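You operate a simulated robot arm through the tools that you are given. There is no shell and no other tool. Be economical: measure what you need, move in short steps, check, and stop when the job is done.

You are at the controls of a simulated two-armed robot. One attempt, no reset.

## Task
On the checking end of the blue bench, fold the rag in half.

The check looks at the end state, three seconds after you hand in, the way a careful person would. Anything else that was tipped, shoved, dropped, spilled or broken makes it a failure. Flat cloth is picked up by pressing the open fingertips on it (5 to 10 N) and closing them slowly along it; thin cloth reads only 2 to 8 mm in the jaws.

## Robot
Two 7-joint arms with two-finger parallel grippers on one trunk, on a base that drives. Base frame: it is fixed to the floor where the robot stands at the start and does not move with it; the origin is under the middle of the robot, x ahead of it, y to its left, z up. Units: cm, degrees, N and s.
The left shoulder is at the start at [7, 16.3, 104.5], the right one opposite. Places, roughly: checking end of the blue bench [70, 0, 80]. Payload 3.43 kg a hand.
The tool frame of a hand sits at the grasp point between the pads (the TCP): z along the fingers, y along the line on which they close. The tips reach 3.4 cm beyond it. The gripper opens to 12.8 cm. The fingers are 2.4 cm wide and 1.2 cm thick; the gripper's body (4.8 by 13 cm) begins 9.6 cm behind the TCP.
Orientation is that of the tool frame in the base frame, as a unit quaternion [x, y, z, w]. With the fingers straight down and closing along the base's y, the tool's x points along the base's -x, its y along +y and its z along -z.

## Interface
- The arms move only by the tool arm_command. It takes "left_motion", "right_motion" or both (then of equal length, played together; a hand with none holds still); each is a list that holds one entry, the list of rows, each a list of 7 numbers: the opening, from 0 (shut) to 1 (fully open), then the shift along the base's x, y, z in cm, then the turn, a rotation vector about the base's x, y, z in degrees. In form: [[[gripper, tx, ty, tz, ax, ay, az], ...]]. A call has 1 to 20 rows; each row shifts and turns the commanded pose from where the row before left it. Each row takes 0.2 s and may step no farther than 5 cm and 8.6 degrees from the row before; otherwise, or with a gripper value out of range, the whole call is refused. A pose out of reach is approached as far as the arm can. The call stops where the force on the tool passes 40 N (or 10 N more than at its start, if that is more) or the arm is blocked; 0.2 s more then pass. Each finger travels about 15.3 cm/s and halts on what it meets, pressing with about 32 N; the grip force reading is that of the motor and also rises with nothing between the fingers. The clock runs only during rows and for 0.2 s after the last one: add rows that do not move to give the fingers time. It gives the time, the measured TCP pose, the force on the tool (base axes), the opening and the grip force at its end, in the units of the frame above (readings bear some noise), and new pictures: "pictures" is both (left out), scene, wrist or none (wrist: the cameras of the hands that moved).
- Cameras (640 x 400 px; columns grow to the right, rows downward): "scene" is now at [13.47, 1.84, 126.62]; the picture's right is [0.22, -0.98, -0.00], its down [-0.61, -0.14, -0.78] and it looks along [0.76, 0.17, -0.63] (base axes); focal length 214 px, centre (320, 200). "left" rides on the left gripper at [7.6, 1.1, -16] in its tool frame; the picture's right is [-0.15, 0.99, 0.00], its down [-0.88, -0.13, -0.46] and it looks along [-0.45, -0.07, 0.89] (tool axes); focal length 234 px, centre (320, 200). "right" rides on the right gripper at [7.6, -1.1, -16] in its tool frame; the picture's right is [0.15, 0.99, 0.00], its down [-0.88, 0.13, -0.46] and it looks along [-0.45, 0.07, 0.89] (tool axes); focal length 234 px, centre (320, 200). There is no depth. A picture from a camera that has moved, and an enlarged one, comes with that camera's place and axes in the base frame and with its lens.
- move_column(by): slides the trunk up (or, below 0, down) by that many cm; the arms and the scene camera ride with it, the base frame stays. It gives what a move gives, with no picture.
- base_move(legs): drives the robot by 1 to 6 legs, each [ahead, left, turn to the left] in cm, cm and degrees, along the robot's own axes; the way and the turn of a leg run together, so that a leg with both is an arc; at most 150 cm and 180 degrees a leg. The arms and the cameras ride along, it lands a little off, and it stops where it bumps. It gives what a move gives, and a new picture of the scene camera.
- aim_head(pan, tilt): turns the head with the scene camera to pan (to the left, within 86 degrees either way) and tilt (down, from -29 to 69), counted from straight ahead of the robot. It gives what a move gives, and a new picture of the scene camera.
- close_up(camera, box): a new picture of the part [left, top, right, bottom] of that camera's present view, enlarged. No time passes.
- close_job(): hands the job in; it is judged then, once.

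Work in short steps. Places have to be worked out from the pictures, the camera data and where the tool is seen: move nearer, look again, correct. Check each grasp and each placing, and mend what went wrong. You have 120 turns and 170 pictures in all, those below and enlarged ones among them. Open the grippers and draw the arms clear of the work before you hand the job in, unless the task says otherwise; then end with one line.

The tools are called as a command line: name --argument value ..., lists and objects as JSON in quotes. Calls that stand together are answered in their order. arm_command: Moves the arms, as the interface text tells. Its arguments: {"type":"object","properties":{"left_motion":{"type":"array","items":{"type":"array","items":{"type":"array","items":{"type":"number"}}}},"right_motion":{"type":"array","items":{"type":"array","items":{"type":"array","items":{"type":"number"}}}},"pictures":{"type":"string","enum":["both","scene","wrist","none"]}},"required":[]} The other tools are called the same way: move_column (by) slides the trunk up or down; base_move (legs) drives the base; aim_head (pan, tilt) turns the head that bears the scene camera; close_up (camera, box) takes an enlarged picture of a part of a camera's view; close_job () hands the job in.

At the start:

```text
time: 0.0
left_ee_pos: [59.2, 28.9, 92.45]
left_tcp_rot: [0.0, 1.0, 0.0, 0.0]
left_wrist_force: [-0.7, -0.3, 0.0]
left_opening: 12.8
left_grip_force: 0.1
right_ee_pos: [65.8, -29.68, 101.31]
right_tcp_rot: [0.0, 1.0, 0.001, 0.0]
right_wrist_force: [-1.1, -0.3, 0.5]
right_opening: 12.78
right_grip_force: 0.1
trunk travel left (down, up): [-52.5, 41.5]
robot x, y, heading: [0.37, 0.15, 0.1]
head pan, tilt: [12.7, 39.0]
```

scene: 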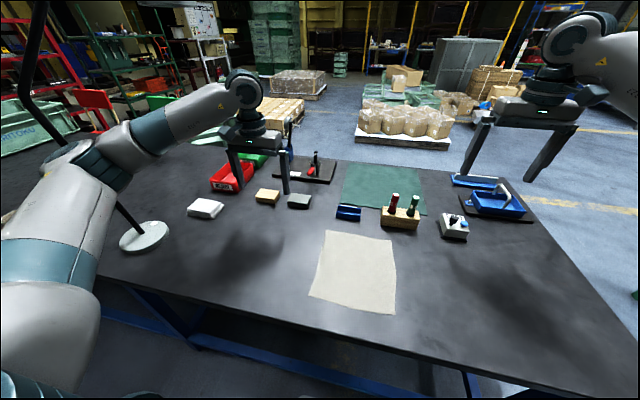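
right: 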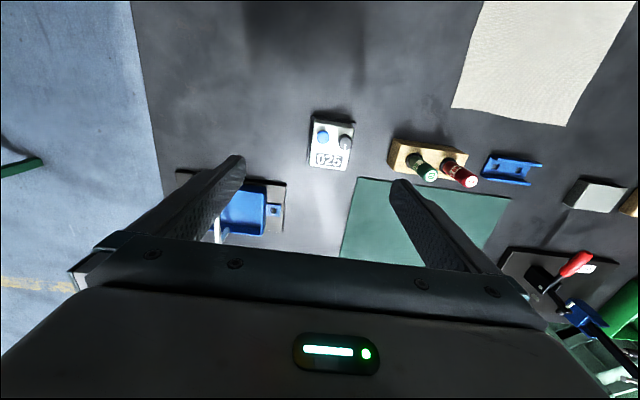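
left: 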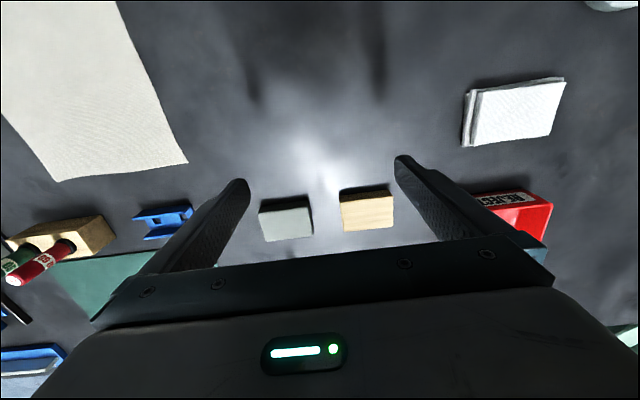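

The rag looks to lie at about x 40–64, y −11..11. I'll look closer at it and what stands near it.

close_up --camera "scene" --box '[270, 170, 480, 330]'

base_move --legs '[[-13, 0, 0]]'

```text
2.50 times, centred on (375, 250) of scene
camera zoom: at [13.47, 1.84, 126.62], right [0.22, -0.98, 0.0], down [-0.61, -0.14, -0.78], along [0.76, 0.17, -0.63], focal length 536 px, centre (182, 75)
```

zoom: 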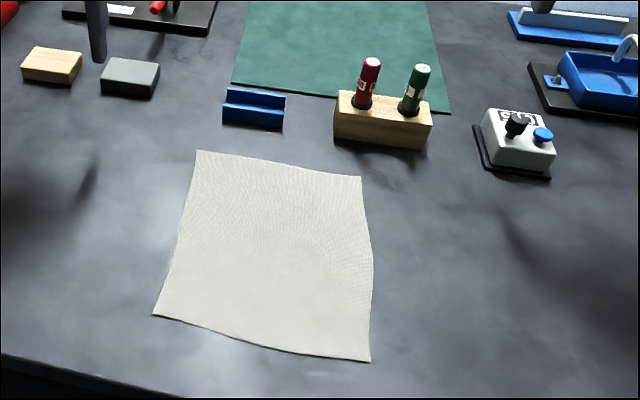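

```text
time: 1.3
left_ee_pos: [46.0, 28.8, 92.51]
left_tcp_rot: [0.001, 1.0, 0.0, -0.001]
left_wrist_force: [-0.4, -0.2, 0.5]
left_opening: 12.82
left_grip_force: 0.0
right_ee_pos: [52.45, -29.77, 101.24]
right_tcp_rot: [0.001, 1.0, 0.0, 0.001]
right_wrist_force: [0.1, -0.9, -0.2]
right_opening: 12.79
right_grip_force: 0.0
trunk travel left (down, up): [-52.5, 41.5]
robot x, y, heading: [-13.4, -0.13, -0.3]
head pan, tilt: [12.7, 39.0]
camera scene: at [0.27, 1.83, 126.63], right [0.22, -0.98, 0.0], down [-0.61, -0.14, -0.78], along [0.76, 0.17, -0.63], focal length 214 px, centre (320, 200)
```

scene: 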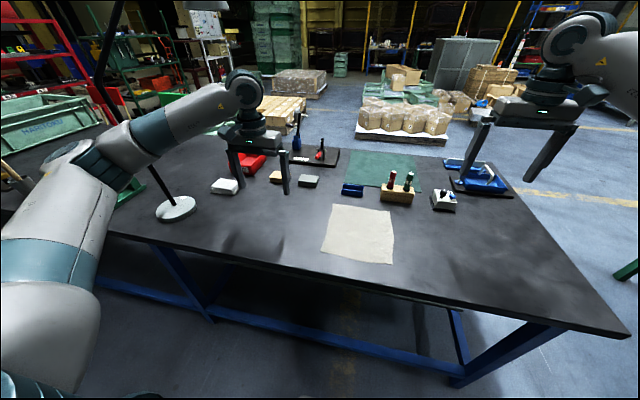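

Rag corners computed: x 40–64, y ±11, with the holder's near face at x≈70. I'll fold the near edge onto the far one; both hands go above the near corners first.

arm_command --left_motion '[[[0.28, -0.54, -2.6, -1.56, 0, 0, 0], [0.28, -0.54, -2.6, -1.56, 0, 0, 0], [0.28, -0.54, -2.6, -1.56, 0, 0, 0], [0.28, -0.54, -2.6, -1.56, 0, 0, 0], [0.28, -0.54, -2.6, -1.56, 0, 0, 0], [0.28, -0.54, -2.6, -1.56, 0, 0, 0], [0.28, -0.54, -2.6, -1.56, 0, 0, 0], [0.28, -0.54, -2.6, -1.56, 0, 0, 0], [0.28, 0, 0, 0, 0, 0, 0]]]' --right_motion '[[[0.28, -1.34, 2.72, -2.65, 0, 0, 0], [0.28, -1.34, 2.72, -2.65, 0, 0, 0], [0.28, -1.34, 2.72, -2.65, 0, 0, 0], [0.28, -1.34, 2.72, -2.65, 0, 0, 0], [0.28, -1.34, 2.72, -2.65, 0, 0, 0], [0.28, -1.34, 2.72, -2.65, 0, 0, 0], [0.28, -1.34, 2.72, -2.65, 0, 0, 0], [0.28, -1.34, 2.72, -2.65, 0, 0, 0], [0.28, 0, 0, 0, 0, 0, 0]]]'

```text
time: 3.3
left_ee_pos: [41.55, 7.74, 80.51]
left_tcp_rot: [0.001, 1.0, -0.001, 0.004]
left_wrist_force: [6.8, 3.8, 38.3]
left_opening: 3.4
left_grip_force: 0.1
right_ee_pos: [41.66, -7.91, 80.57]
right_tcp_rot: [0.001, 1.0, 0.001, 0.003]
right_wrist_force: [5.1, -1.7, 27.5]
right_opening: 3.5
right_grip_force: 0.0
trunk travel left (down, up): [-52.5, 41.5]
robot x, y, heading: [-13.07, -0.1, -0.4]
head pan, tilt: [12.7, 39.0]
camera scene: at [-0.11, 1.84, 126.79], right [0.22, -0.98, 0.0], down [-0.61, -0.14, -0.78], along [0.76, 0.17, -0.63], focal length 214 px, centre (320, 200)
camera right: at [33.95, -9.08, 96.27], right [-0.14, 0.99, 0.0], down [0.88, 0.13, 0.46], along [0.46, 0.07, -0.89], focal length 234 px, centre (320, 200)
camera left: at [33.94, 9.01, 96.4], right [0.15, 0.99, 0.0], down [0.88, -0.13, 0.46], along [0.46, -0.07, -0.89], focal length 234 px, centre (320, 200)
```

scene: 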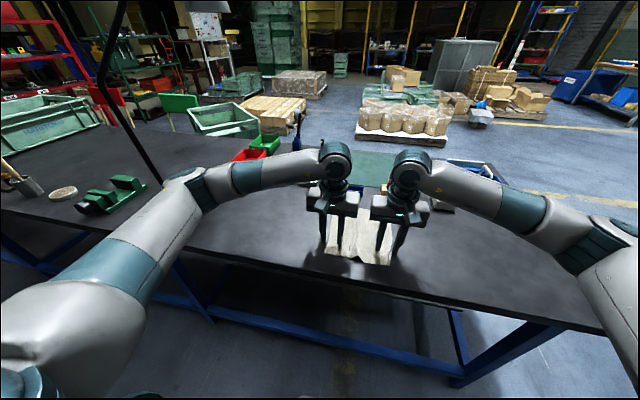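
right: 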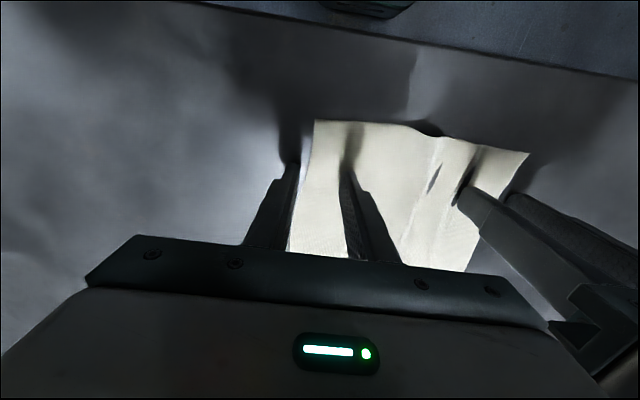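
left: 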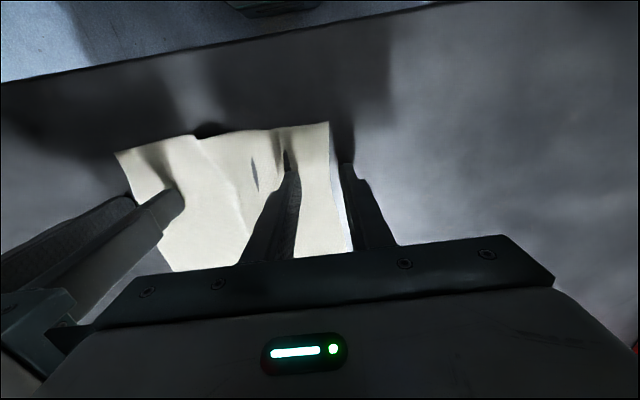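

Contact came early (38 N at TCP z 80.5), so the surface is near z≈77, not 72. That puts the rag at x≈37.5–59, y≈±10. Lifting off to look again.

arm_command --left_motion '[[[0.28, 0, 0, 2, 0, 0, 0], [0.28, 0, 0, 2, 0, 0, 0], [0.28, 0, 0, 0, 0, 0, 0]]]' --right_motion '[[[0.28, 0, 0, 2, 0, 0, 0], [0.28, 0, 0, 2, 0, 0, 0], [0.28, 0, 0, 0, 0, 0, 0]]]' --pictures "wrist"

close_up --camera "scene" --box '[270, 140, 480, 300]'

```text
time: 4.1
left_ee_pos: [41.76, 7.96, 83.79]
left_tcp_rot: [0.001, 1.0, 0.0, 0.0]
left_wrist_force: [0.4, -1.1, -0.2]
left_opening: 3.59
left_grip_force: 0.0
right_ee_pos: [41.83, -8.17, 83.91]
right_tcp_rot: [0.001, 1.0, 0.0, 0.001]
right_wrist_force: [-0.4, -0.1, -0.5]
right_opening: 3.6
right_grip_force: 0.0
trunk travel left (down, up): [-52.5, 41.5]
robot x, y, heading: [-13.44, 0.31, 0.1]
head pan, tilt: [12.7, 39.0]
camera right: at [34.26, -9.17, 99.79], right [-0.14, 0.99, 0.0], down [0.88, 0.13, 0.46], along [0.45, 0.07, -0.89], focal length 234 px, centre (320, 200)
camera left: at [34.32, 9.02, 99.85], right [0.15, 0.99, 0.0], down [0.88, -0.13, 0.45], along [0.45, -0.07, -0.89], focal length 234 px, centre (320, 200)
```

right: 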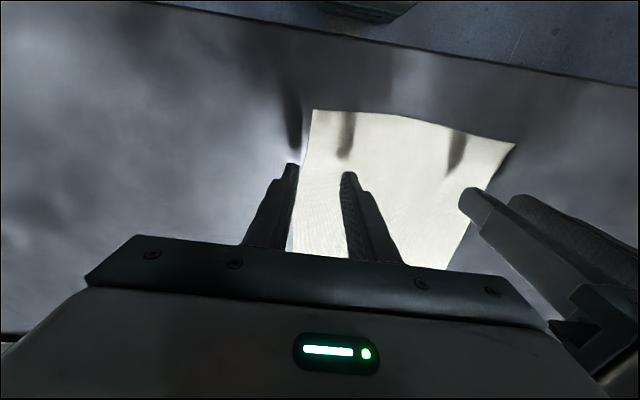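
left: 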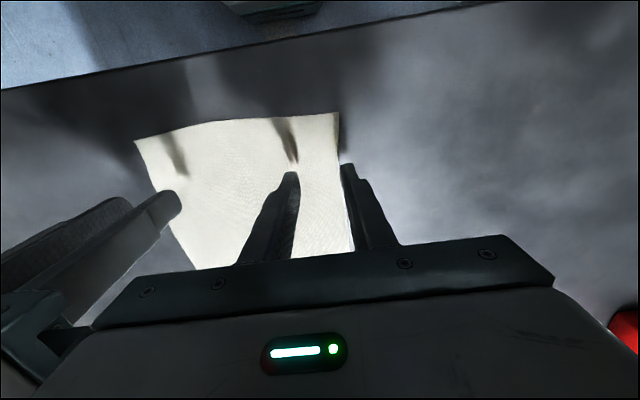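

```text
2.50 times, centred on (375, 220) of scene
camera zoom: at [0.42, 1.83, 126.59], right [0.22, -0.98, 0.0], down [-0.61, -0.14, -0.78], along [0.76, 0.17, -0.63], focal length 536 px, centre (182, 150)
```

zoom: 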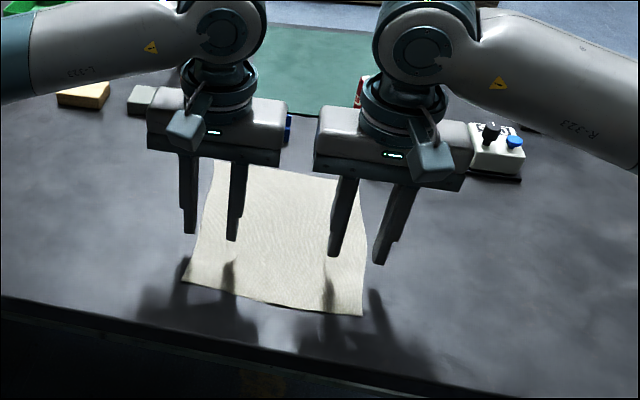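

Triangulation confirms z≈77 for the cloth, near edge x≈37.3, corners at y≈10 and −9.7. Moving to x≈38.7, y≈±7.4 with narrow openings and going down to just above it.

arm_command --left_motion '[[[0.172, -1.5, -0.3, 0, 0, 0, 0], [0.172, -1.5, -0.25, 0, 0, 0, 0], [0.172, 0, 0, -1.3, 0, 0, 0], [0.172, 0, 0, -1.3, 0, 0, 0], [0.172, 0, 0, 0, 0, 0, 0]]]' --right_motion '[[[0.172, -1.55, 0.45, 0, 0, 0, 0], [0.172, -1.55, 0.4, 0, 0, 0, 0], [0.172, 0, 0, -1.3, 0, 0, 0], [0.172, 0, 0, -1.4, 0, 0, 0], [0.172, 0, 0, 0, 0, 0, 0]]]' --pictures "wrist"

```text
time: 5.3
left_ee_pos: [38.76, 7.48, 81.33]
left_tcp_rot: [0.002, 1.0, -0.001, 0.0]
left_wrist_force: [0.2, 0.1, 0.4]
left_opening: 2.18
left_grip_force: 0.0
right_ee_pos: [38.85, -7.16, 81.27]
right_tcp_rot: [0.002, 1.0, 0.0, 0.0]
right_wrist_force: [0.2, 0.0, 0.0]
right_opening: 2.2
right_grip_force: 0.0
trunk travel left (down, up): [-52.5, 41.5]
robot x, y, heading: [-12.93, 0.17, -0.2]
head pan, tilt: [12.7, 39.0]
camera right: at [31.22, -8.27, 97.19], right [-0.15, 0.99, 0.0], down [0.88, 0.13, 0.46], along [0.45, 0.07, -0.89], focal length 234 px, centre (320, 200)
camera left: at [31.19, 8.58, 97.36], right [0.15, 0.99, 0.0], down [0.88, -0.13, 0.46], along [0.45, -0.07, -0.89], focal length 234 px, centre (320, 200)
```

right: 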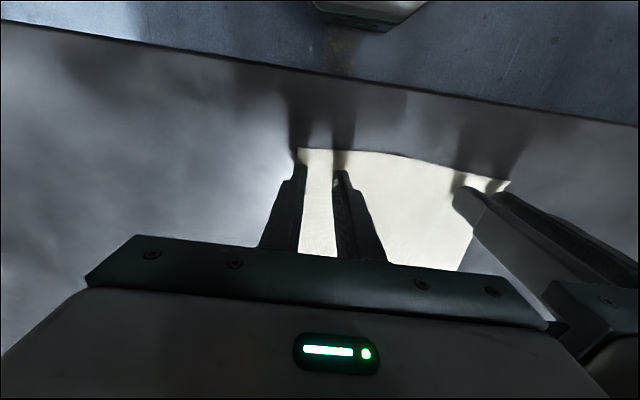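
left: 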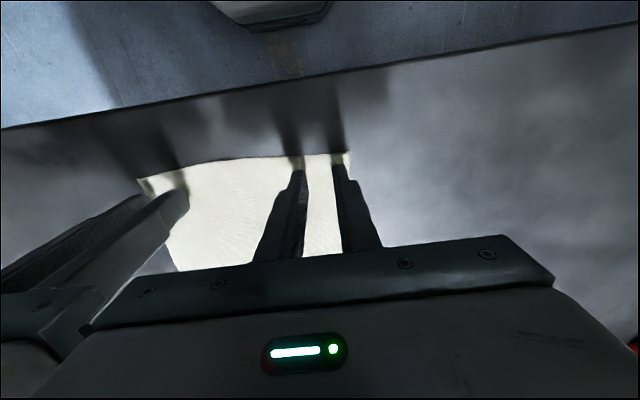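

Both hands straddle the cloth just within its edges. Lowering slowly to touch.

arm_command --left_motion '[[[0.172, 0, 0, -0.3, 0, 0, 0], [0.172, 0, 0, -0.3, 0, 0, 0], [0.172, 0, 0, -0.2, 0, 0, 0], [0.172, 0, 0, 0, 0, 0, 0], [0.172, 0, 0, 0, 0, 0, 0]]]' --right_motion '[[[0.172, 0, 0, -0.3, 0, 0, 0], [0.172, 0, 0, -0.3, 0, 0, 0], [0.172, 0, 0, -0.2, 0, 0, 0], [0.172, 0, 0, 0, 0, 0, 0], [0.172, 0, 0, 0, 0, 0, 0]]]' --pictures "none"

```text
time: 6.5
left_ee_pos: [38.67, 7.34, 80.58]
left_tcp_rot: [0.0, 1.0, -0.001, 0.0]
left_wrist_force: [0.1, 0.7, -0.4]
left_opening: 2.18
left_grip_force: 0.1
right_ee_pos: [38.68, -7.23, 80.56]
right_tcp_rot: [0.001, 1.0, 0.001, -0.001]
right_wrist_force: [-0.5, -0.1, 0.9]
right_opening: 2.19
right_grip_force: 0.1
trunk travel left (down, up): [-52.5, 41.5]
robot x, y, heading: [-13.21, -0.02, -0.3]
head pan, tilt: [12.7, 39.0]
```

No contact yet at z≈80.57; going on in finer steps.

arm_command --left_motion '[[[0.172, 0, 0, -0.1, 0, 0, 0], [0.172, 0, 0, -0.1, 0, 0, 0], [0.172, 0, 0, 0, 0, 0, 0]]]' --right_motion '[[[0.172, 0, 0, -0.1, 0, 0, 0], [0.172, 0, 0, -0.1, 0, 0, 0], [0.172, 0, 0, 0, 0, 0, 0]]]' --pictures "none"

```text
time: 7.3
left_ee_pos: [38.73, 7.44, 80.52]
left_tcp_rot: [0.001, 1.0, 0.0, 0.001]
left_wrist_force: [-0.7, -0.6, 7.9]
left_opening: 2.22
left_grip_force: 0.1
right_ee_pos: [38.7, -7.26, 80.5]
right_tcp_rot: [0.001, 1.0, 0.001, 0.002]
right_wrist_force: [2.7, 0.3, 13.3]
right_opening: 2.17
right_grip_force: 0.0
trunk travel left (down, up): [-52.5, 41.5]
robot x, y, heading: [-13.06, -0.14, -0.1]
head pan, tilt: [12.7, 39.0]
```

Left presses 8 N, right 13 N; I ease the right slightly and close both slowly.

arm_command --left_motion '[[[0.172, 0, 0, 0, 0, 0, 0], [0.155, 0, 0, 0, 0, 0, 0], [0.14, 0, 0, 0, 0, 0, 0], [0.125, 0, 0, 0, 0, 0, 0], [0.11, 0, 0, 0, 0, 0, 0], [0.095, 0, 0, 0, 0, 0, 0], [0.08, 0, 0, 0, 0, 0, 0], [0.065, 0, 0, 0, 0, 0, 0], [0.05, 0, 0, 0, 0, 0, 0], [0.035, 0, 0, 0, 0, 0, 0], [0.02, 0, 0, 0, 0, 0, 0], [0, 0, 0, 0, 0, 0, 0], [0, 0, 0, 0, 0, 0, 0], [0, 0, 0, 0, 0, 0, 0]]]' --right_motion '[[[0.172, 0, 0, 0.05, 0, 0, 0], [0.155, 0, 0, 0, 0, 0, 0], [0.14, 0, 0, 0, 0, 0, 0], [0.125, 0, 0, 0, 0, 0, 0], [0.11, 0, 0, 0, 0, 0, 0], [0.095, 0, 0, 0, 0, 0, 0], [0.08, 0, 0, 0, 0, 0, 0], [0.065, 0, 0, 0, 0, 0, 0], [0.05, 0, 0, 0, 0, 0, 0], [0.035, 0, 0, 0, 0, 0, 0], [0.02, 0, 0, 0, 0, 0, 0], [0, 0, 0, 0, 0, 0, 0], [0, 0, 0, 0, 0, 0, 0], [0, 0, 0, 0, 0, 0, 0]]]' --pictures "wrist"

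```text
time: 10.3
left_ee_pos: [38.67, 7.44, 80.55]
left_tcp_rot: [0.001, 1.0, -0.001, 0.001]
left_wrist_force: [0.4, -0.4, 15.3]
left_opening: 0.12
left_grip_force: 31.9
right_ee_pos: [38.73, -7.12, 80.53]
right_tcp_rot: [0.001, 1.0, 0.0, 0.001]
right_wrist_force: [0.1, -0.6, 13.4]
right_opening: 0.0
right_grip_force: 32.3
trunk travel left (down, up): [-52.5, 41.5]
robot x, y, heading: [-13.02, 0.29, 0.1]
head pan, tilt: [12.7, 39.0]
camera right: at [30.99, -8.24, 96.35], right [-0.14, 0.99, 0.0], down [0.88, 0.13, 0.46], along [0.45, 0.07, -0.89], focal length 234 px, centre (320, 200)
camera left: at [31.08, 8.61, 96.49], right [0.15, 0.99, 0.0], down [0.88, -0.13, 0.46], along [0.45, -0.07, -0.89], focal length 234 px, centre (320, 200)
```

right: 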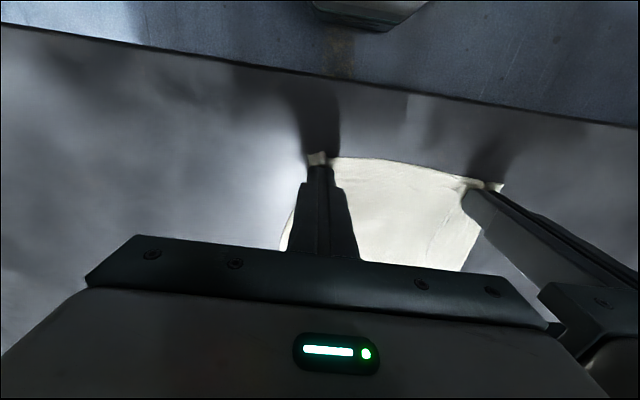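
left: 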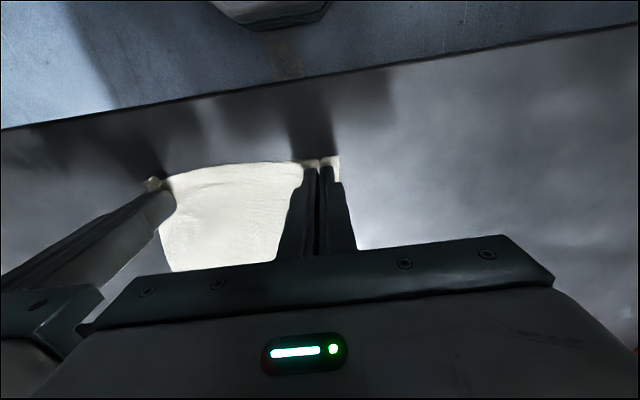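

Openings read only 1.2 and 0 mm, so the grip is doubtful. A small test lift will show.

arm_command --left_motion '[[[0, 0, 0, 0.7, 0, 0, 0], [0, 0, 0, 0.8, 0, 0, 0], [0, 0, 0, 1, 0, 0, 0], [0, 0, 0, 0, 0, 0, 0]]]' --right_motion '[[[0, 0, 0, 0.7, 0, 0, 0], [0, 0, 0, 0.8, 0, 0, 0], [0, 0, 0, 1, 0, 0, 0], [0, 0, 0, 0, 0, 0, 0]]]' --pictures "wrist"

```text
time: 11.3
left_ee_pos: [38.77, 7.42, 82.78]
left_tcp_rot: [0.0, 1.0, 0.0, 0.0]
left_wrist_force: [0.1, 0.3, 0.3]
left_opening: 0.12
left_grip_force: 31.8
right_ee_pos: [38.75, -7.32, 82.95]
right_tcp_rot: [0.001, 1.0, 0.0, 0.0]
right_wrist_force: [0.6, 0.3, -0.5]
right_opening: 0.01
right_grip_force: 31.8
trunk travel left (down, up): [-52.5, 41.5]
robot x, y, heading: [-13.38, -0.16, -0.1]
head pan, tilt: [12.7, 39.0]
camera right: at [31.07, -8.29, 98.83], right [-0.14, 0.99, 0.0], down [0.88, 0.13, 0.46], along [0.45, 0.07, -0.89], focal length 234 px, centre (320, 200)
camera left: at [31.22, 8.67, 98.85], right [0.15, 0.99, 0.0], down [0.88, -0.13, 0.46], along [0.45, -0.07, -0.89], focal length 234 px, centre (320, 200)
```

right: 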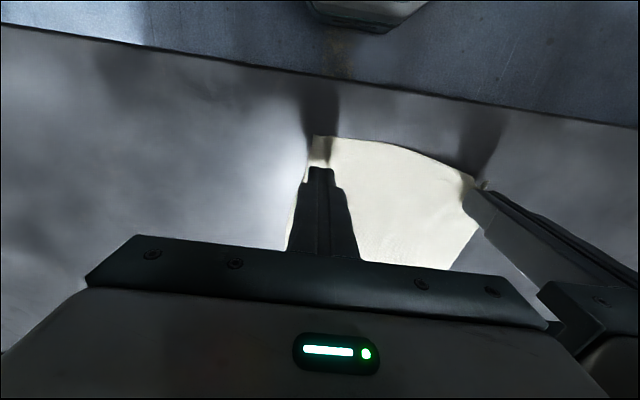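
left: 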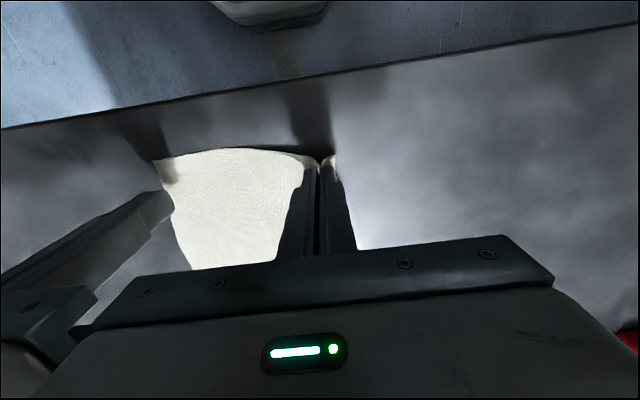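

The left hand lifted its corner; the right came up empty. I regrip with the right using a wider opening, shifted slightly inward.

arm_command --right_motion '[[[0.26, 0, 0.4, 0, 0, 0, 0], [0.26, 0, 0, 0, 0, 0, 0], [0.26, 0, 0, -1, 0, 0, 0], [0.26, 0, 0, -1, 0, 0, 0], [0.26, 0, 0, -0.4, 0, 0, 0], [0.26, 0, 0, -0.1, 0, 0, 0], [0.26, 0, 0, 0, 0, 0, 0]]]' --pictures "wrist"

```text
time: 12.9
left_ee_pos: [38.72, 7.57, 82.94]
left_tcp_rot: [0.001, 1.0, 0.0, -0.001]
left_wrist_force: [-0.9, -0.1, -0.5]
left_opening: 0.14
left_grip_force: 31.9
right_ee_pos: [38.7, -6.65, 80.64]
right_tcp_rot: [0.001, 1.0, 0.001, 0.001]
right_wrist_force: [-0.6, -1.3, 11.2]
right_opening: 3.35
right_grip_force: 0.7
trunk travel left (down, up): [-52.5, 41.5]
robot x, y, heading: [-13.4, 0.43, -0.2]
head pan, tilt: [12.7, 39.0]
camera right: at [30.98, -7.76, 96.35], right [-0.14, 0.99, 0.0], down [0.88, 0.13, 0.46], along [0.45, 0.07, -0.89], focal length 234 px, centre (320, 200)
```

right: 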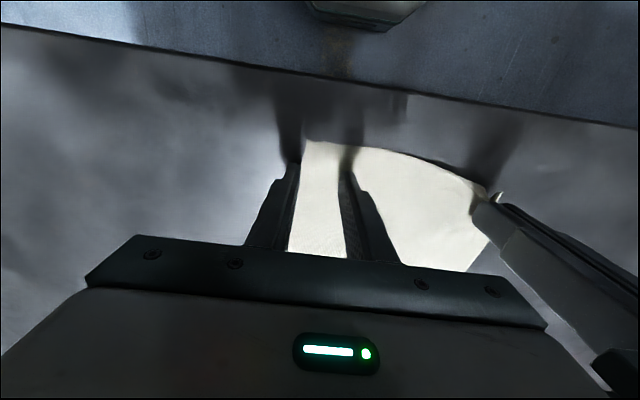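

The outer finger sits right at the cloth's edge; I narrow a little, press again and close slowly.

arm_command --right_motion '[[[0.2, 0, 0.1, 0.4, 0, 0, 0], [0.2, 0, 0, 0, 0, 0, 0], [0.2, 0, 0, -0.3, 0, 0, 0], [0.2, 0, 0, -0.1, 0, 0, 0], [0.19, 0, 0, 0, 0, 0, 0], [0.175, 0, 0, 0, 0, 0, 0], [0.16, 0, 0, 0, 0, 0, 0], [0.145, 0, 0, 0, 0, 0, 0], [0.13, 0, 0, 0, 0, 0, 0], [0.115, 0, 0, 0, 0, 0, 0], [0.1, 0, 0, 0, 0, 0, 0], [0.085, 0, 0, 0, 0, 0, 0], [0.07, 0, 0, 0, 0, 0, 0], [0.055, 0, 0, 0, 0, 0, 0], [0.04, 0, 0, 0, 0, 0, 0], [0.025, 0, 0, 0, 0, 0, 0], [0.01, 0, 0, 0, 0, 0, 0], [0, 0, 0, 0, 0, 0, 0], [0, 0, 0, 0, 0, 0, 0]]]' --pictures "wrist"

```text
time: 16.9
left_ee_pos: [38.65, 7.41, 82.93]
left_tcp_rot: [0.001, 1.0, 0.0, 0.001]
left_wrist_force: [-1.2, -5.3, -2.5]
left_opening: 0.14
left_grip_force: 32.2
right_ee_pos: [38.68, -6.45, 80.47]
right_tcp_rot: [0.0, 1.0, 0.0, 0.001]
right_wrist_force: [1.1, 4.7, 23.5]
right_opening: 0.16
right_grip_force: 31.7
trunk travel left (down, up): [-52.5, 41.5]
robot x, y, heading: [-13.14, 0.01, -0.0]
head pan, tilt: [12.7, 39.0]
camera right: at [30.99, -7.67, 96.35], right [-0.14, 0.99, 0.0], down [0.88, 0.13, 0.46], along [0.45, 0.07, -0.89], focal length 234 px, centre (320, 200)
```

right: 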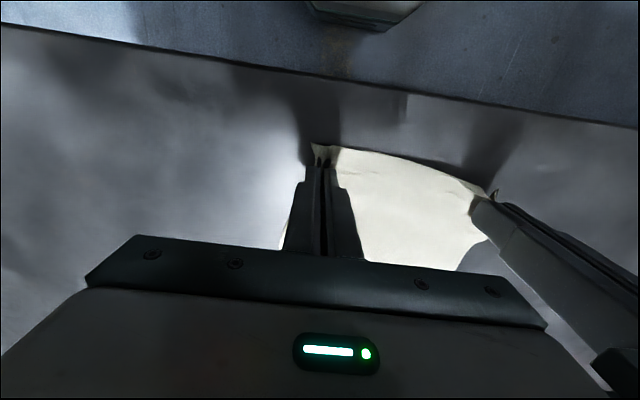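

Right now reads 1.6 mm with cloth tension felt between the hands. Lifting the right level with the left, then both a little.

arm_command --right_motion '[[[0, 0, 0, 0.6, 0, 0, 0], [0, 0, 0, 0.8, 0, 0, 0], [0, 0, 0, 1, 0, 0, 0], [0, 0, 0, 1, 0, 0, 0], [0, 0, 0, 1, 0, 0, 0], [0, 0, 0, 0, 0, 0, 0]]]' --left_motion '[[[0, 0, 0, 0, 0, 0, 0], [0, 0, 0, 0, 0, 0, 0], [0, 0, 0, 0, 0, 0, 0], [0, 0, 0, 1, 0, 0, 0], [0, 0, 0, 1, 0, 0, 0], [0, 0, 0, 0, 0, 0, 0]]]' --pictures "both"

close_up --camera "scene" --box '[290, 160, 450, 280]'

```text
time: 18.3
left_ee_pos: [38.85, 7.43, 84.85]
left_tcp_rot: [0.001, 1.0, 0.0, 0.0]
left_wrist_force: [-0.4, -2.9, 0.3]
left_opening: 0.16
left_grip_force: 31.8
right_ee_pos: [38.65, -6.67, 84.77]
right_tcp_rot: [0.0, 1.0, 0.0, 0.0]
right_wrist_force: [0.2, 3.4, -0.1]
right_opening: 0.18
right_grip_force: 32.2
trunk travel left (down, up): [-52.5, 41.5]
robot x, y, heading: [-13.28, -0.06, -0.2]
head pan, tilt: [12.7, 39.0]
camera scene: at [0.35, 1.83, 126.62], right [0.22, -0.98, 0.0], down [-0.61, -0.14, -0.78], along [0.76, 0.17, -0.63], focal length 214 px, centre (320, 200)
camera right: at [31.05, -7.73, 100.66], right [-0.15, 0.99, 0.0], down [0.88, 0.13, 0.46], along [0.45, 0.07, -0.89], focal length 234 px, centre (320, 200)
camera left: at [31.33, 8.64, 100.85], right [0.15, 0.99, 0.0], down [0.88, -0.13, 0.46], along [0.45, -0.07, -0.89], focal length 234 px, centre (320, 200)
```

scene: 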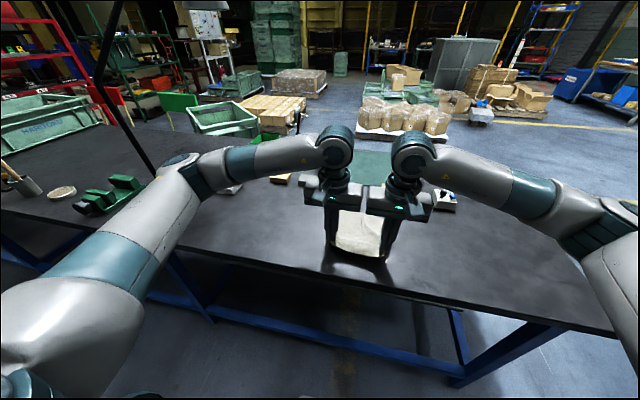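
right: 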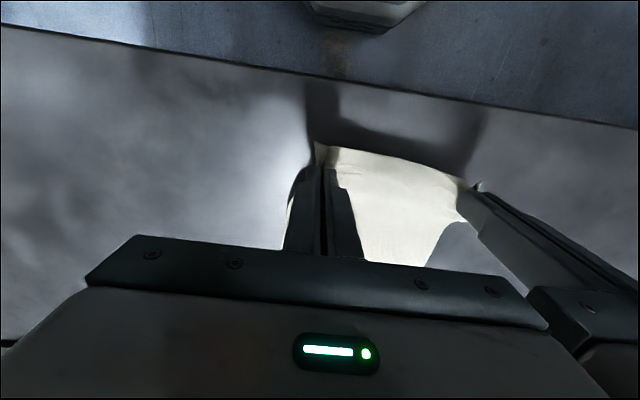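
left: 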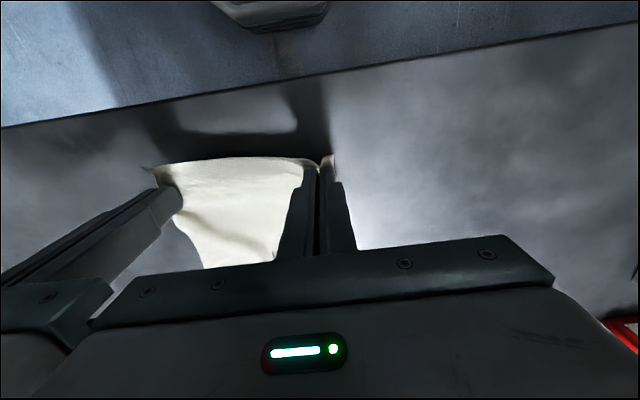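

```text
3.33 times, centred on (370, 220) of scene
camera zoom: at [0.35, 1.83, 126.62], right [0.22, -0.98, 0.0], down [-0.61, -0.14, -0.78], along [0.76, 0.17, -0.63], focal length 715 px, centre (153, 133)
```

zoom: 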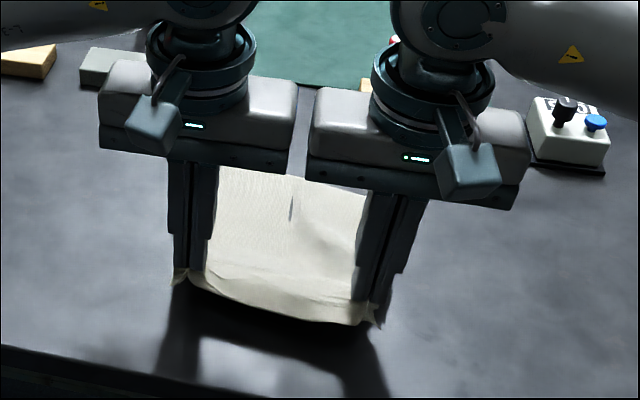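

Both corners are held, but a top-down grip of the near edge would leave a turned-back flap and I can't tilt the hands near the holder. Better to fold the far edge towards me, where there is room to tilt. I lay the near edge back down first.

arm_command --left_motion '[[[0, 0, 0, -1, 0, 0, 0], [0, 0, 0, -1, 0, 0, 0], [0, 0, 0, -1, 0, 0, 0], [0, 0, 0, -1, 0, 0, 0], [0.03, 0, 0, 0, 0, 0, 0], [0.06, 0, 0, 0, 0, 0, 0], [0.1, 0, 0, 0, 0, 0, 0], [0.15, 0, 0, 0, 0, 0, 0], [0.2, 0, 0, 0, 0, 0, 0], [0.2, 0, 0, 1, 0, 0, 0], [0.2, 0, 0, 3, 0, 0, 0], [0.2, 0, 0, 4, 0, 0, 0], [0.2, 0, 2, 4, 0, 0, 0], [0.2, 0, 3, 0, 0, 0, 0]]]' --right_motion '[[[0, 0, 0, -1, 0, 0, 0], [0, 0, 0, -1, 0, 0, 0], [0, 0, 0, -1, 0, 0, 0], [0, 0, 0, -1, 0, 0, 0], [0.03, 0, 0, 0, 0, 0, 0], [0.06, 0, 0, 0, 0, 0, 0], [0.1, 0, 0, 0, 0, 0, 0], [0.15, 0, 0, 0, 0, 0, 0], [0.2, 0, 0, 0, 0, 0, 0], [0.2, 0, 0, 1, 0, 0, 0], [0.2, 0, 0, 3, 0, 0, 0], [0.2, 0, 0, 4, 0, 0, 0], [0.2, 0, -2, 4, 0, 0, 0], [0.2, 0, -3, 0, 0, 0, 0]]]' --pictures "both"

close_up --camera "scene" --box '[290, 160, 450, 280]'

```text
time: 21.3
left_ee_pos: [38.92, 12.45, 92.7]
left_tcp_rot: [0.001, 1.0, 0.0, 0.0]
left_wrist_force: [0.6, -0.5, -0.4]
left_opening: 2.58
left_grip_force: 0.0
right_ee_pos: [38.72, -11.56, 92.76]
right_tcp_rot: [0.001, 1.0, 0.0, 0.0]
right_wrist_force: [0.3, -0.5, -0.4]
right_opening: 2.55
right_grip_force: 0.0
trunk travel left (down, up): [-52.5, 41.5]
robot x, y, heading: [-13.15, -0.1, -0.0]
head pan, tilt: [12.7, 39.0]
camera scene: at [0.38, 1.82, 126.62], right [0.22, -0.98, 0.0], down [-0.61, -0.14, -0.78], along [0.76, 0.17, -0.63], focal length 214 px, centre (320, 200)
camera right: at [31.09, -12.69, 108.56], right [-0.14, 0.99, 0.0], down [0.88, 0.13, 0.46], along [0.45, 0.07, -0.89], focal length 234 px, centre (320, 200)
camera left: at [31.32, 13.64, 108.81], right [0.15, 0.99, 0.0], down [0.88, -0.13, 0.45], along [0.45, -0.07, -0.89], focal length 234 px, centre (320, 200)
```

scene: 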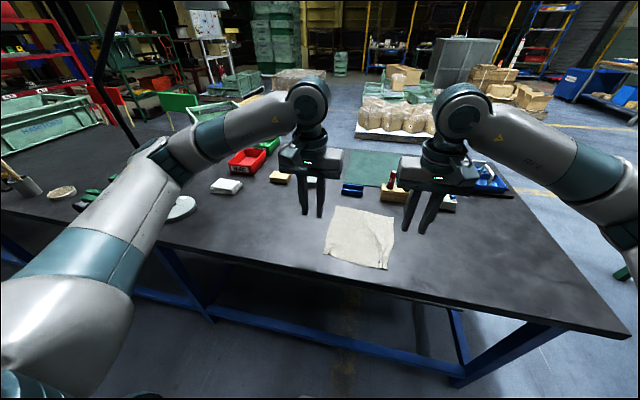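
right: 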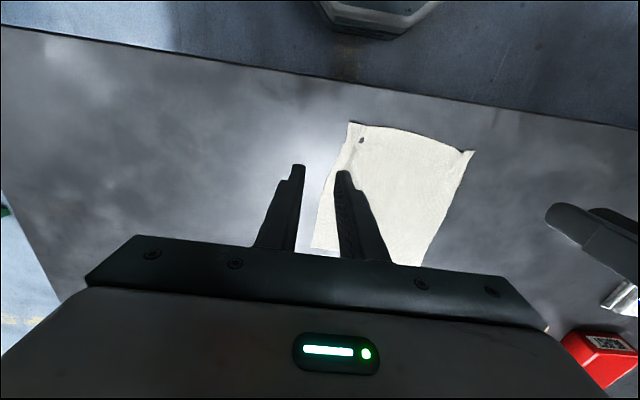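
left: 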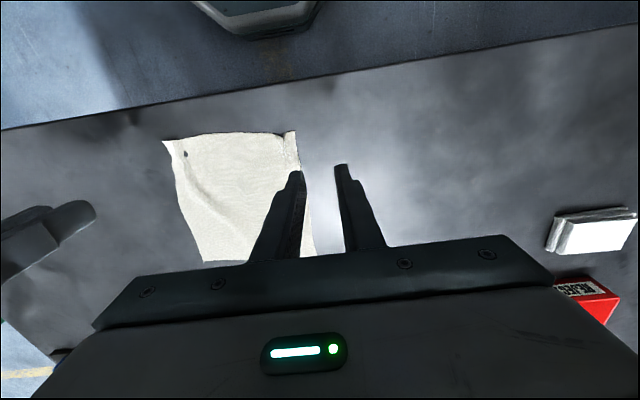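

```text
3.33 times, centred on (370, 220) of scene
camera zoom: at [0.38, 1.82, 126.62], right [0.22, -0.98, 0.0], down [-0.61, -0.14, -0.78], along [0.76, 0.17, -0.63], focal length 715 px, centre (153, 133)
```

zoom: 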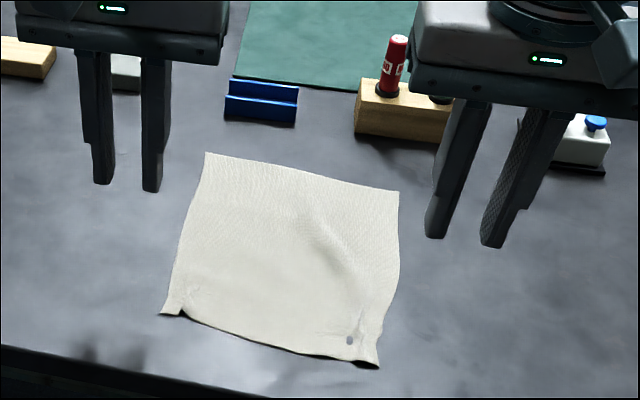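

The near edge is back, slightly gathered at its corners. Now moving both hands above the far corners to measure these with the wrist cameras.

arm_command --left_motion '[[[0.2, 4, -1, -1, 0, 0, 0], [0.2, 4, -1, -1, 0, 0, 0], [0.2, 4, -1, -1, 0, 0, 0], [0.2, 4, -1, -1, 0, 0, 0], [0.2, 0, 0, 0, 0, 0, 0]]]' --right_motion '[[[0.2, 4, 1, -1, 0, 0, 0], [0.2, 4, 1, -1, 0, 0, 0], [0.2, 4, 1, -1, 0, 0, 0], [0.2, 4, 0.5, -1, 0, 0, 0], [0.2, 0, 0, 0, 0, 0, 0]]]' --pictures "both"

```text
time: 22.5
left_ee_pos: [54.57, 8.34, 88.95]
left_tcp_rot: [0.001, 1.0, 0.0, 0.001]
left_wrist_force: [-0.2, -0.4, 0.0]
left_opening: 2.56
left_grip_force: 0.1
right_ee_pos: [54.83, -8.2, 88.75]
right_tcp_rot: [0.0, 1.0, 0.0, 0.001]
right_wrist_force: [-0.1, -1.2, 1.1]
right_opening: 2.58
right_grip_force: 0.1
trunk travel left (down, up): [-52.5, 41.5]
robot x, y, heading: [-13.02, 0.03, -0.3]
head pan, tilt: [12.7, 39.0]
camera scene: at [0.23, 1.85, 126.64], right [0.22, -0.98, 0.0], down [-0.61, -0.14, -0.78], along [0.76, 0.17, -0.63], focal length 214 px, centre (320, 200)
camera right: at [47.16, -9.29, 104.52], right [-0.15, 0.99, 0.0], down [0.88, 0.13, 0.46], along [0.45, 0.07, -0.89], focal length 234 px, centre (320, 200)
camera left: at [47.0, 9.52, 104.95], right [0.15, 0.99, 0.0], down [0.88, -0.13, 0.46], along [0.45, -0.07, -0.89], focal length 234 px, centre (320, 200)
```

scene: 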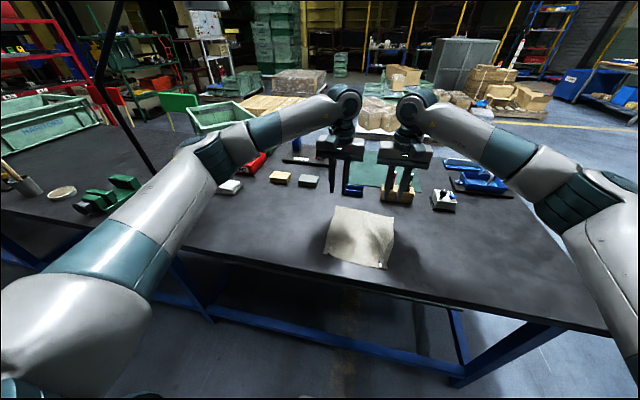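
right: 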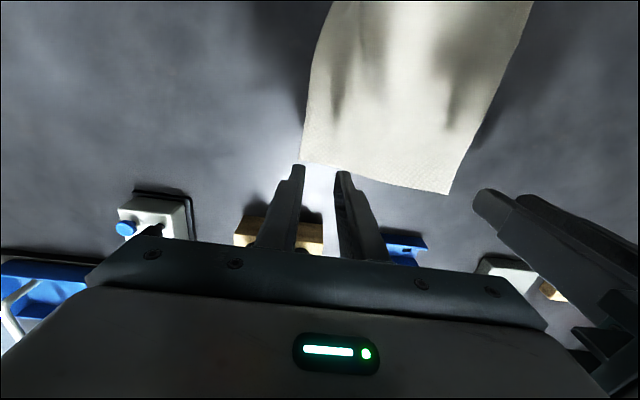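
left: 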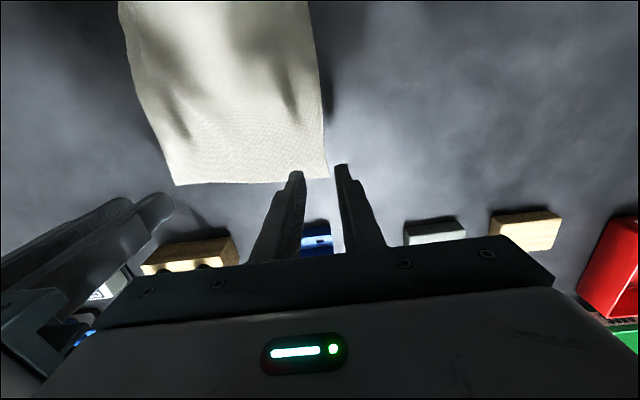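

Far corners measured at about L (57.8, 9.0) and R (56.1, −10.7). I place the fingers so they overlap the far edge by about 1.6 cm and go down to just above it.

arm_command --left_motion '[[[0.2, 1.4, -0.9, -2, 0, 0, 0], [0.2, 1.4, -0.9, -2, 0, 0, 0], [0.2, 0, 0, -2, 0, 0, 0], [0.2, 0, 0, -1.7, 0, 0, 0], [0.2, 0, 0, 0, 0, 0, 0], [0.2, 0, 0, 0, 0, 0, 0]]]' --right_motion '[[[0.2, 0.5, 0.3, -2, 0, 0, 0], [0.2, 0.4, 0.2, -2, 0, 0, 0], [0.2, 0, 0, -2, 0, 0, 0], [0.2, 0, 0, -1.6, 0, 0, 0], [0.2, 0, 0, 0, 0, 0, 0], [0.2, 0, 0, 0, 0, 0, 0]]]' --pictures "wrist"

```text
time: 23.9
left_ee_pos: [57.54, 6.65, 81.17]
left_tcp_rot: [0.001, 1.0, 0.0, 0.001]
left_wrist_force: [0.0, -0.3, 1.2]
left_opening: 2.55
left_grip_force: 0.1
right_ee_pos: [55.62, -7.59, 81.09]
right_tcp_rot: [0.001, 1.0, 0.0, 0.0]
right_wrist_force: [0.1, -0.1, -0.4]
right_opening: 2.55
right_grip_force: 0.1
trunk travel left (down, up): [-52.5, 41.5]
robot x, y, heading: [-12.94, 0.21, -0.3]
head pan, tilt: [12.7, 39.0]
camera right: at [48.01, -8.71, 97.02], right [-0.14, 0.99, 0.0], down [0.88, 0.13, 0.46], along [0.45, 0.07, -0.89], focal length 234 px, centre (320, 200)
camera left: at [50.03, 7.87, 97.19], right [0.15, 0.99, 0.0], down [0.88, -0.13, 0.46], along [0.45, -0.07, -0.89], focal length 234 px, centre (320, 200)
```

right: 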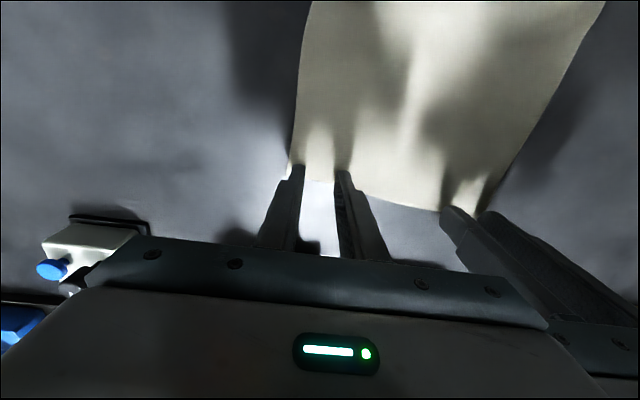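
left: 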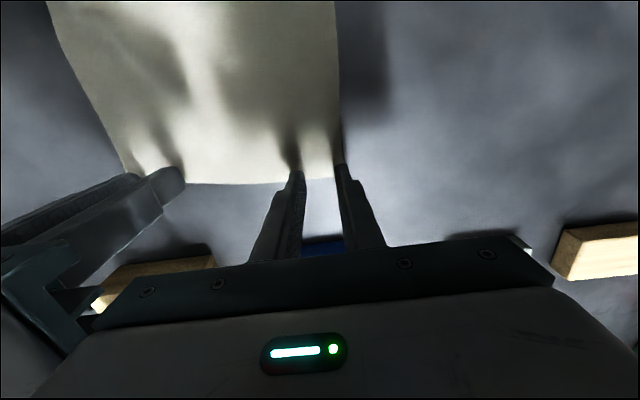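

Left is a bit far out over its corner (57.3, 8.7); I nudge it in, then press both.

arm_command --left_motion '[[[0.185, -0.6, -0.3, 0, 0, 0, 0], [0.185, 0, 0, -0.3, 0, 0, 0], [0.185, 0, 0, -0.3, 0, 0, 0], [0.185, 0, 0, -0.2, 0, 0, 0], [0.185, 0, 0, 0, 0, 0, 0]]]' --right_motion '[[[0.2, 0, 0, 0, 0, 0, 0], [0.2, 0, 0, -0.3, 0, 0, 0], [0.2, 0, 0, -0.3, 0, 0, 0], [0.2, 0, 0, -0.1, 0, 0, 0], [0.2, 0, 0, 0, 0, 0, 0]]]' --pictures "none"

```text
time: 25.1
left_ee_pos: [56.95, 6.39, 80.47]
left_tcp_rot: [0.002, 1.0, 0.0, 0.0]
left_wrist_force: [-0.5, -0.7, 11.4]
left_opening: 2.39
left_grip_force: 0.0
right_ee_pos: [55.64, -7.69, 80.58]
right_tcp_rot: [0.001, 1.0, 0.001, 0.001]
right_wrist_force: [1.5, -0.6, 1.2]
right_opening: 2.56
right_grip_force: 0.1
trunk travel left (down, up): [-52.5, 41.5]
robot x, y, heading: [-13.26, -0.06, -0.2]
head pan, tilt: [12.7, 39.0]
```

Left presses 11 N, right barely touches; I lower the right 0.12 cm and close both slowly.

arm_command --left_motion '[[[0.185, 0, 0, 0, 0, 0, 0], [0.185, 0, 0, 0, 0, 0, 0], [0.17, 0, 0, 0, 0, 0, 0], [0.155, 0, 0, 0, 0, 0, 0], [0.14, 0, 0, 0, 0, 0, 0], [0.125, 0, 0, 0, 0, 0, 0], [0.11, 0, 0, 0, 0, 0, 0], [0.095, 0, 0, 0, 0, 0, 0], [0.08, 0, 0, 0, 0, 0, 0], [0.065, 0, 0, 0, 0, 0, 0], [0.05, 0, 0, 0, 0, 0, 0], [0.035, 0, 0, 0, 0, 0, 0], [0.02, 0, 0, 0, 0, 0, 0], [0.01, 0, 0, 0, 0, 0, 0], [0, 0, 0, 0, 0, 0, 0], [0, 0, 0, 0, 0, 0, 0], [0, 0, 0, 0, 0, 0, 0]]]' --right_motion '[[[0.2, 0, 0, -0.07, 0, 0, 0], [0.2, 0, 0, -0.07, 0, 0, 0], [0.185, 0, 0, 0, 0, 0, 0], [0.17, 0, 0, 0, 0, 0, 0], [0.155, 0, 0, 0, 0, 0, 0], [0.14, 0, 0, 0, 0, 0, 0], [0.125, 0, 0, 0, 0, 0, 0], [0.11, 0, 0, 0, 0, 0, 0], [0.095, 0, 0, 0, 0, 0, 0], [0.08, 0, 0, 0, 0, 0, 0], [0.065, 0, 0, 0, 0, 0, 0], [0.05, 0, 0, 0, 0, 0, 0], [0.035, 0, 0, 0, 0, 0, 0], [0.02, 0, 0, 0, 0, 0, 0], [0.01, 0, 0, 0, 0, 0, 0], [0, 0, 0, 0, 0, 0, 0], [0, 0, 0, 0, 0, 0, 0]]]' --pictures "wrist"

```text
time: 28.7
left_ee_pos: [56.82, 6.38, 80.44]
left_tcp_rot: [0.0, 1.0, 0.0, 0.001]
left_wrist_force: [0.4, -0.2, 10.6]
left_opening: 0.16
left_grip_force: 32.4
right_ee_pos: [55.58, -7.55, 80.48]
right_tcp_rot: [0.001, 1.0, 0.0, 0.001]
right_wrist_force: [0.4, -1.1, 12.9]
right_opening: 0.0
right_grip_force: 31.7
trunk travel left (down, up): [-52.5, 41.5]
robot x, y, heading: [-13.47, 0.1, 0.2]
head pan, tilt: [12.7, 39.0]
camera right: at [47.86, -8.66, 96.35], right [-0.14, 0.99, 0.0], down [0.88, 0.13, 0.46], along [0.45, 0.07, -0.89], focal length 234 px, centre (320, 200)
camera left: at [49.24, 7.59, 96.49], right [0.15, 0.99, 0.0], down [0.88, -0.13, 0.46], along [0.45, -0.07, -0.89], focal length 234 px, centre (320, 200)
```

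right: 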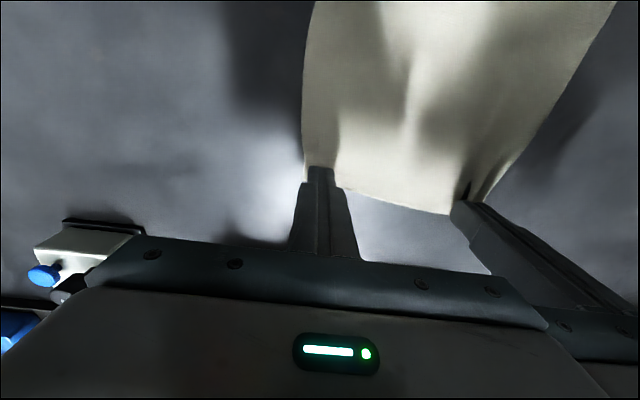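
left: 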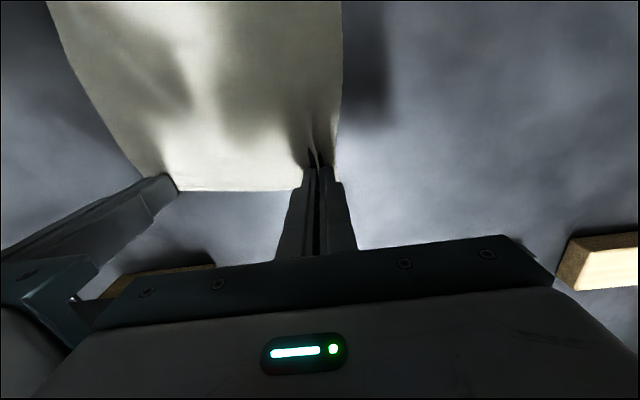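

Left holds a ridge (1.6 mm); the right slid over. Retrying the right with a firmer press.

arm_command --right_motion '[[[0.0, 0, 0, 0.4, 0, 0, 0], [0.21, 0, 0, 0.2, 0, 0, 0], [0.21, 0, 0, 0, 0, 0, 0], [0.21, 0, 0.1, -0.3, 0, 0, 0], [0.21, 0, 0, -0.3, 0, 0, 0], [0.21, 0, 0, -0.06, 0, 0, 0], [0.21, 0, 0, 0, 0, 0, 0]]]' --pictures "wrist"

```text
time: 30.3
left_ee_pos: [56.81, 6.28, 80.67]
left_tcp_rot: [0.001, 1.0, 0.0, 0.001]
left_wrist_force: [0.9, 1.2, 13.4]
left_opening: 0.16
left_grip_force: 31.9
right_ee_pos: [55.67, -7.54, 80.43]
right_tcp_rot: [0.001, 1.0, 0.001, 0.002]
right_wrist_force: [-0.8, -0.3, 8.0]
right_opening: 2.69
right_grip_force: 0.0
trunk travel left (down, up): [-52.5, 41.5]
robot x, y, heading: [-13.09, -0.01, 0.0]
head pan, tilt: [12.7, 39.0]
camera right: at [47.88, -8.6, 96.35], right [-0.15, 0.99, 0.0], down [0.88, 0.13, 0.46], along [0.45, 0.07, -0.89], focal length 234 px, centre (320, 200)
```

right: 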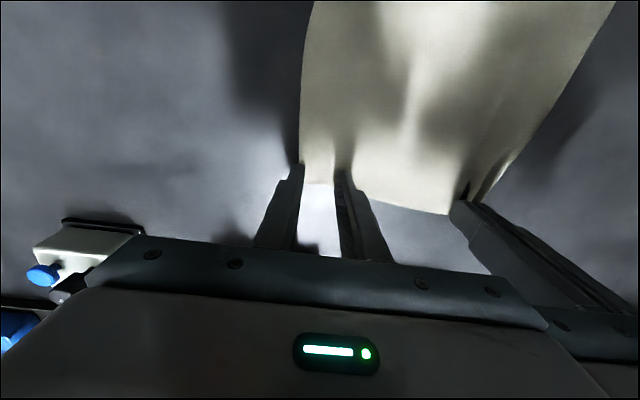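

The right outer finger is only half on the cloth (corner ≈ (55.2, −9.1)). I move it in along x, narrow the opening and press again.

arm_command --right_motion '[[[0.21, 0, 0, 0.6, 0, 0, 0], [0.15, -0.8, 0.15, 0, 0, 0, 0], [0.15, 0, 0, 0, 0, 0, 0], [0.15, 0, 0, -0.3, 0, 0, 0], [0.15, 0, 0, -0.3, 0, 0, 0], [0.15, 0, 0, -0.06, 0, 0, 0], [0.15, 0, 0, 0, 0, 0, 0]]]' --pictures "wrist"

```text
time: 31.9
left_ee_pos: [56.84, 6.42, 80.46]
left_tcp_rot: [0.0, 1.0, 0.0, 0.001]
left_wrist_force: [2.3, 0.7, 13.6]
left_opening: 0.19
left_grip_force: 32.3
right_ee_pos: [54.84, -7.31, 80.47]
right_tcp_rot: [0.001, 1.0, 0.001, 0.002]
right_wrist_force: [-1.0, -1.2, 13.3]
right_opening: 1.95
right_grip_force: 0.1
trunk travel left (down, up): [-52.5, 41.5]
robot x, y, heading: [-12.74, 0.42, 0.1]
head pan, tilt: [12.7, 39.0]
camera right: at [47.07, -8.5, 96.34], right [-0.14, 0.99, 0.0], down [0.88, 0.13, 0.46], along [0.45, 0.07, -0.89], focal length 234 px, centre (320, 200)
```

right: 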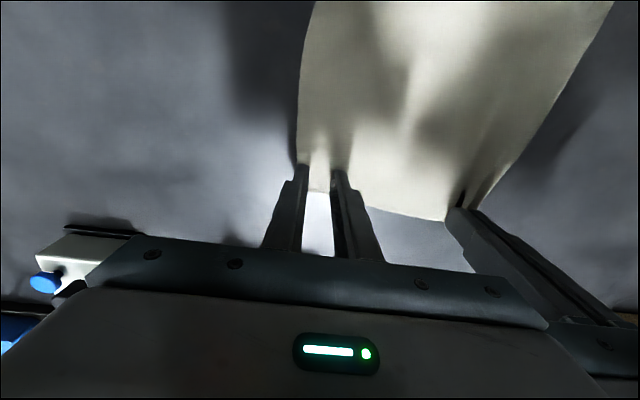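

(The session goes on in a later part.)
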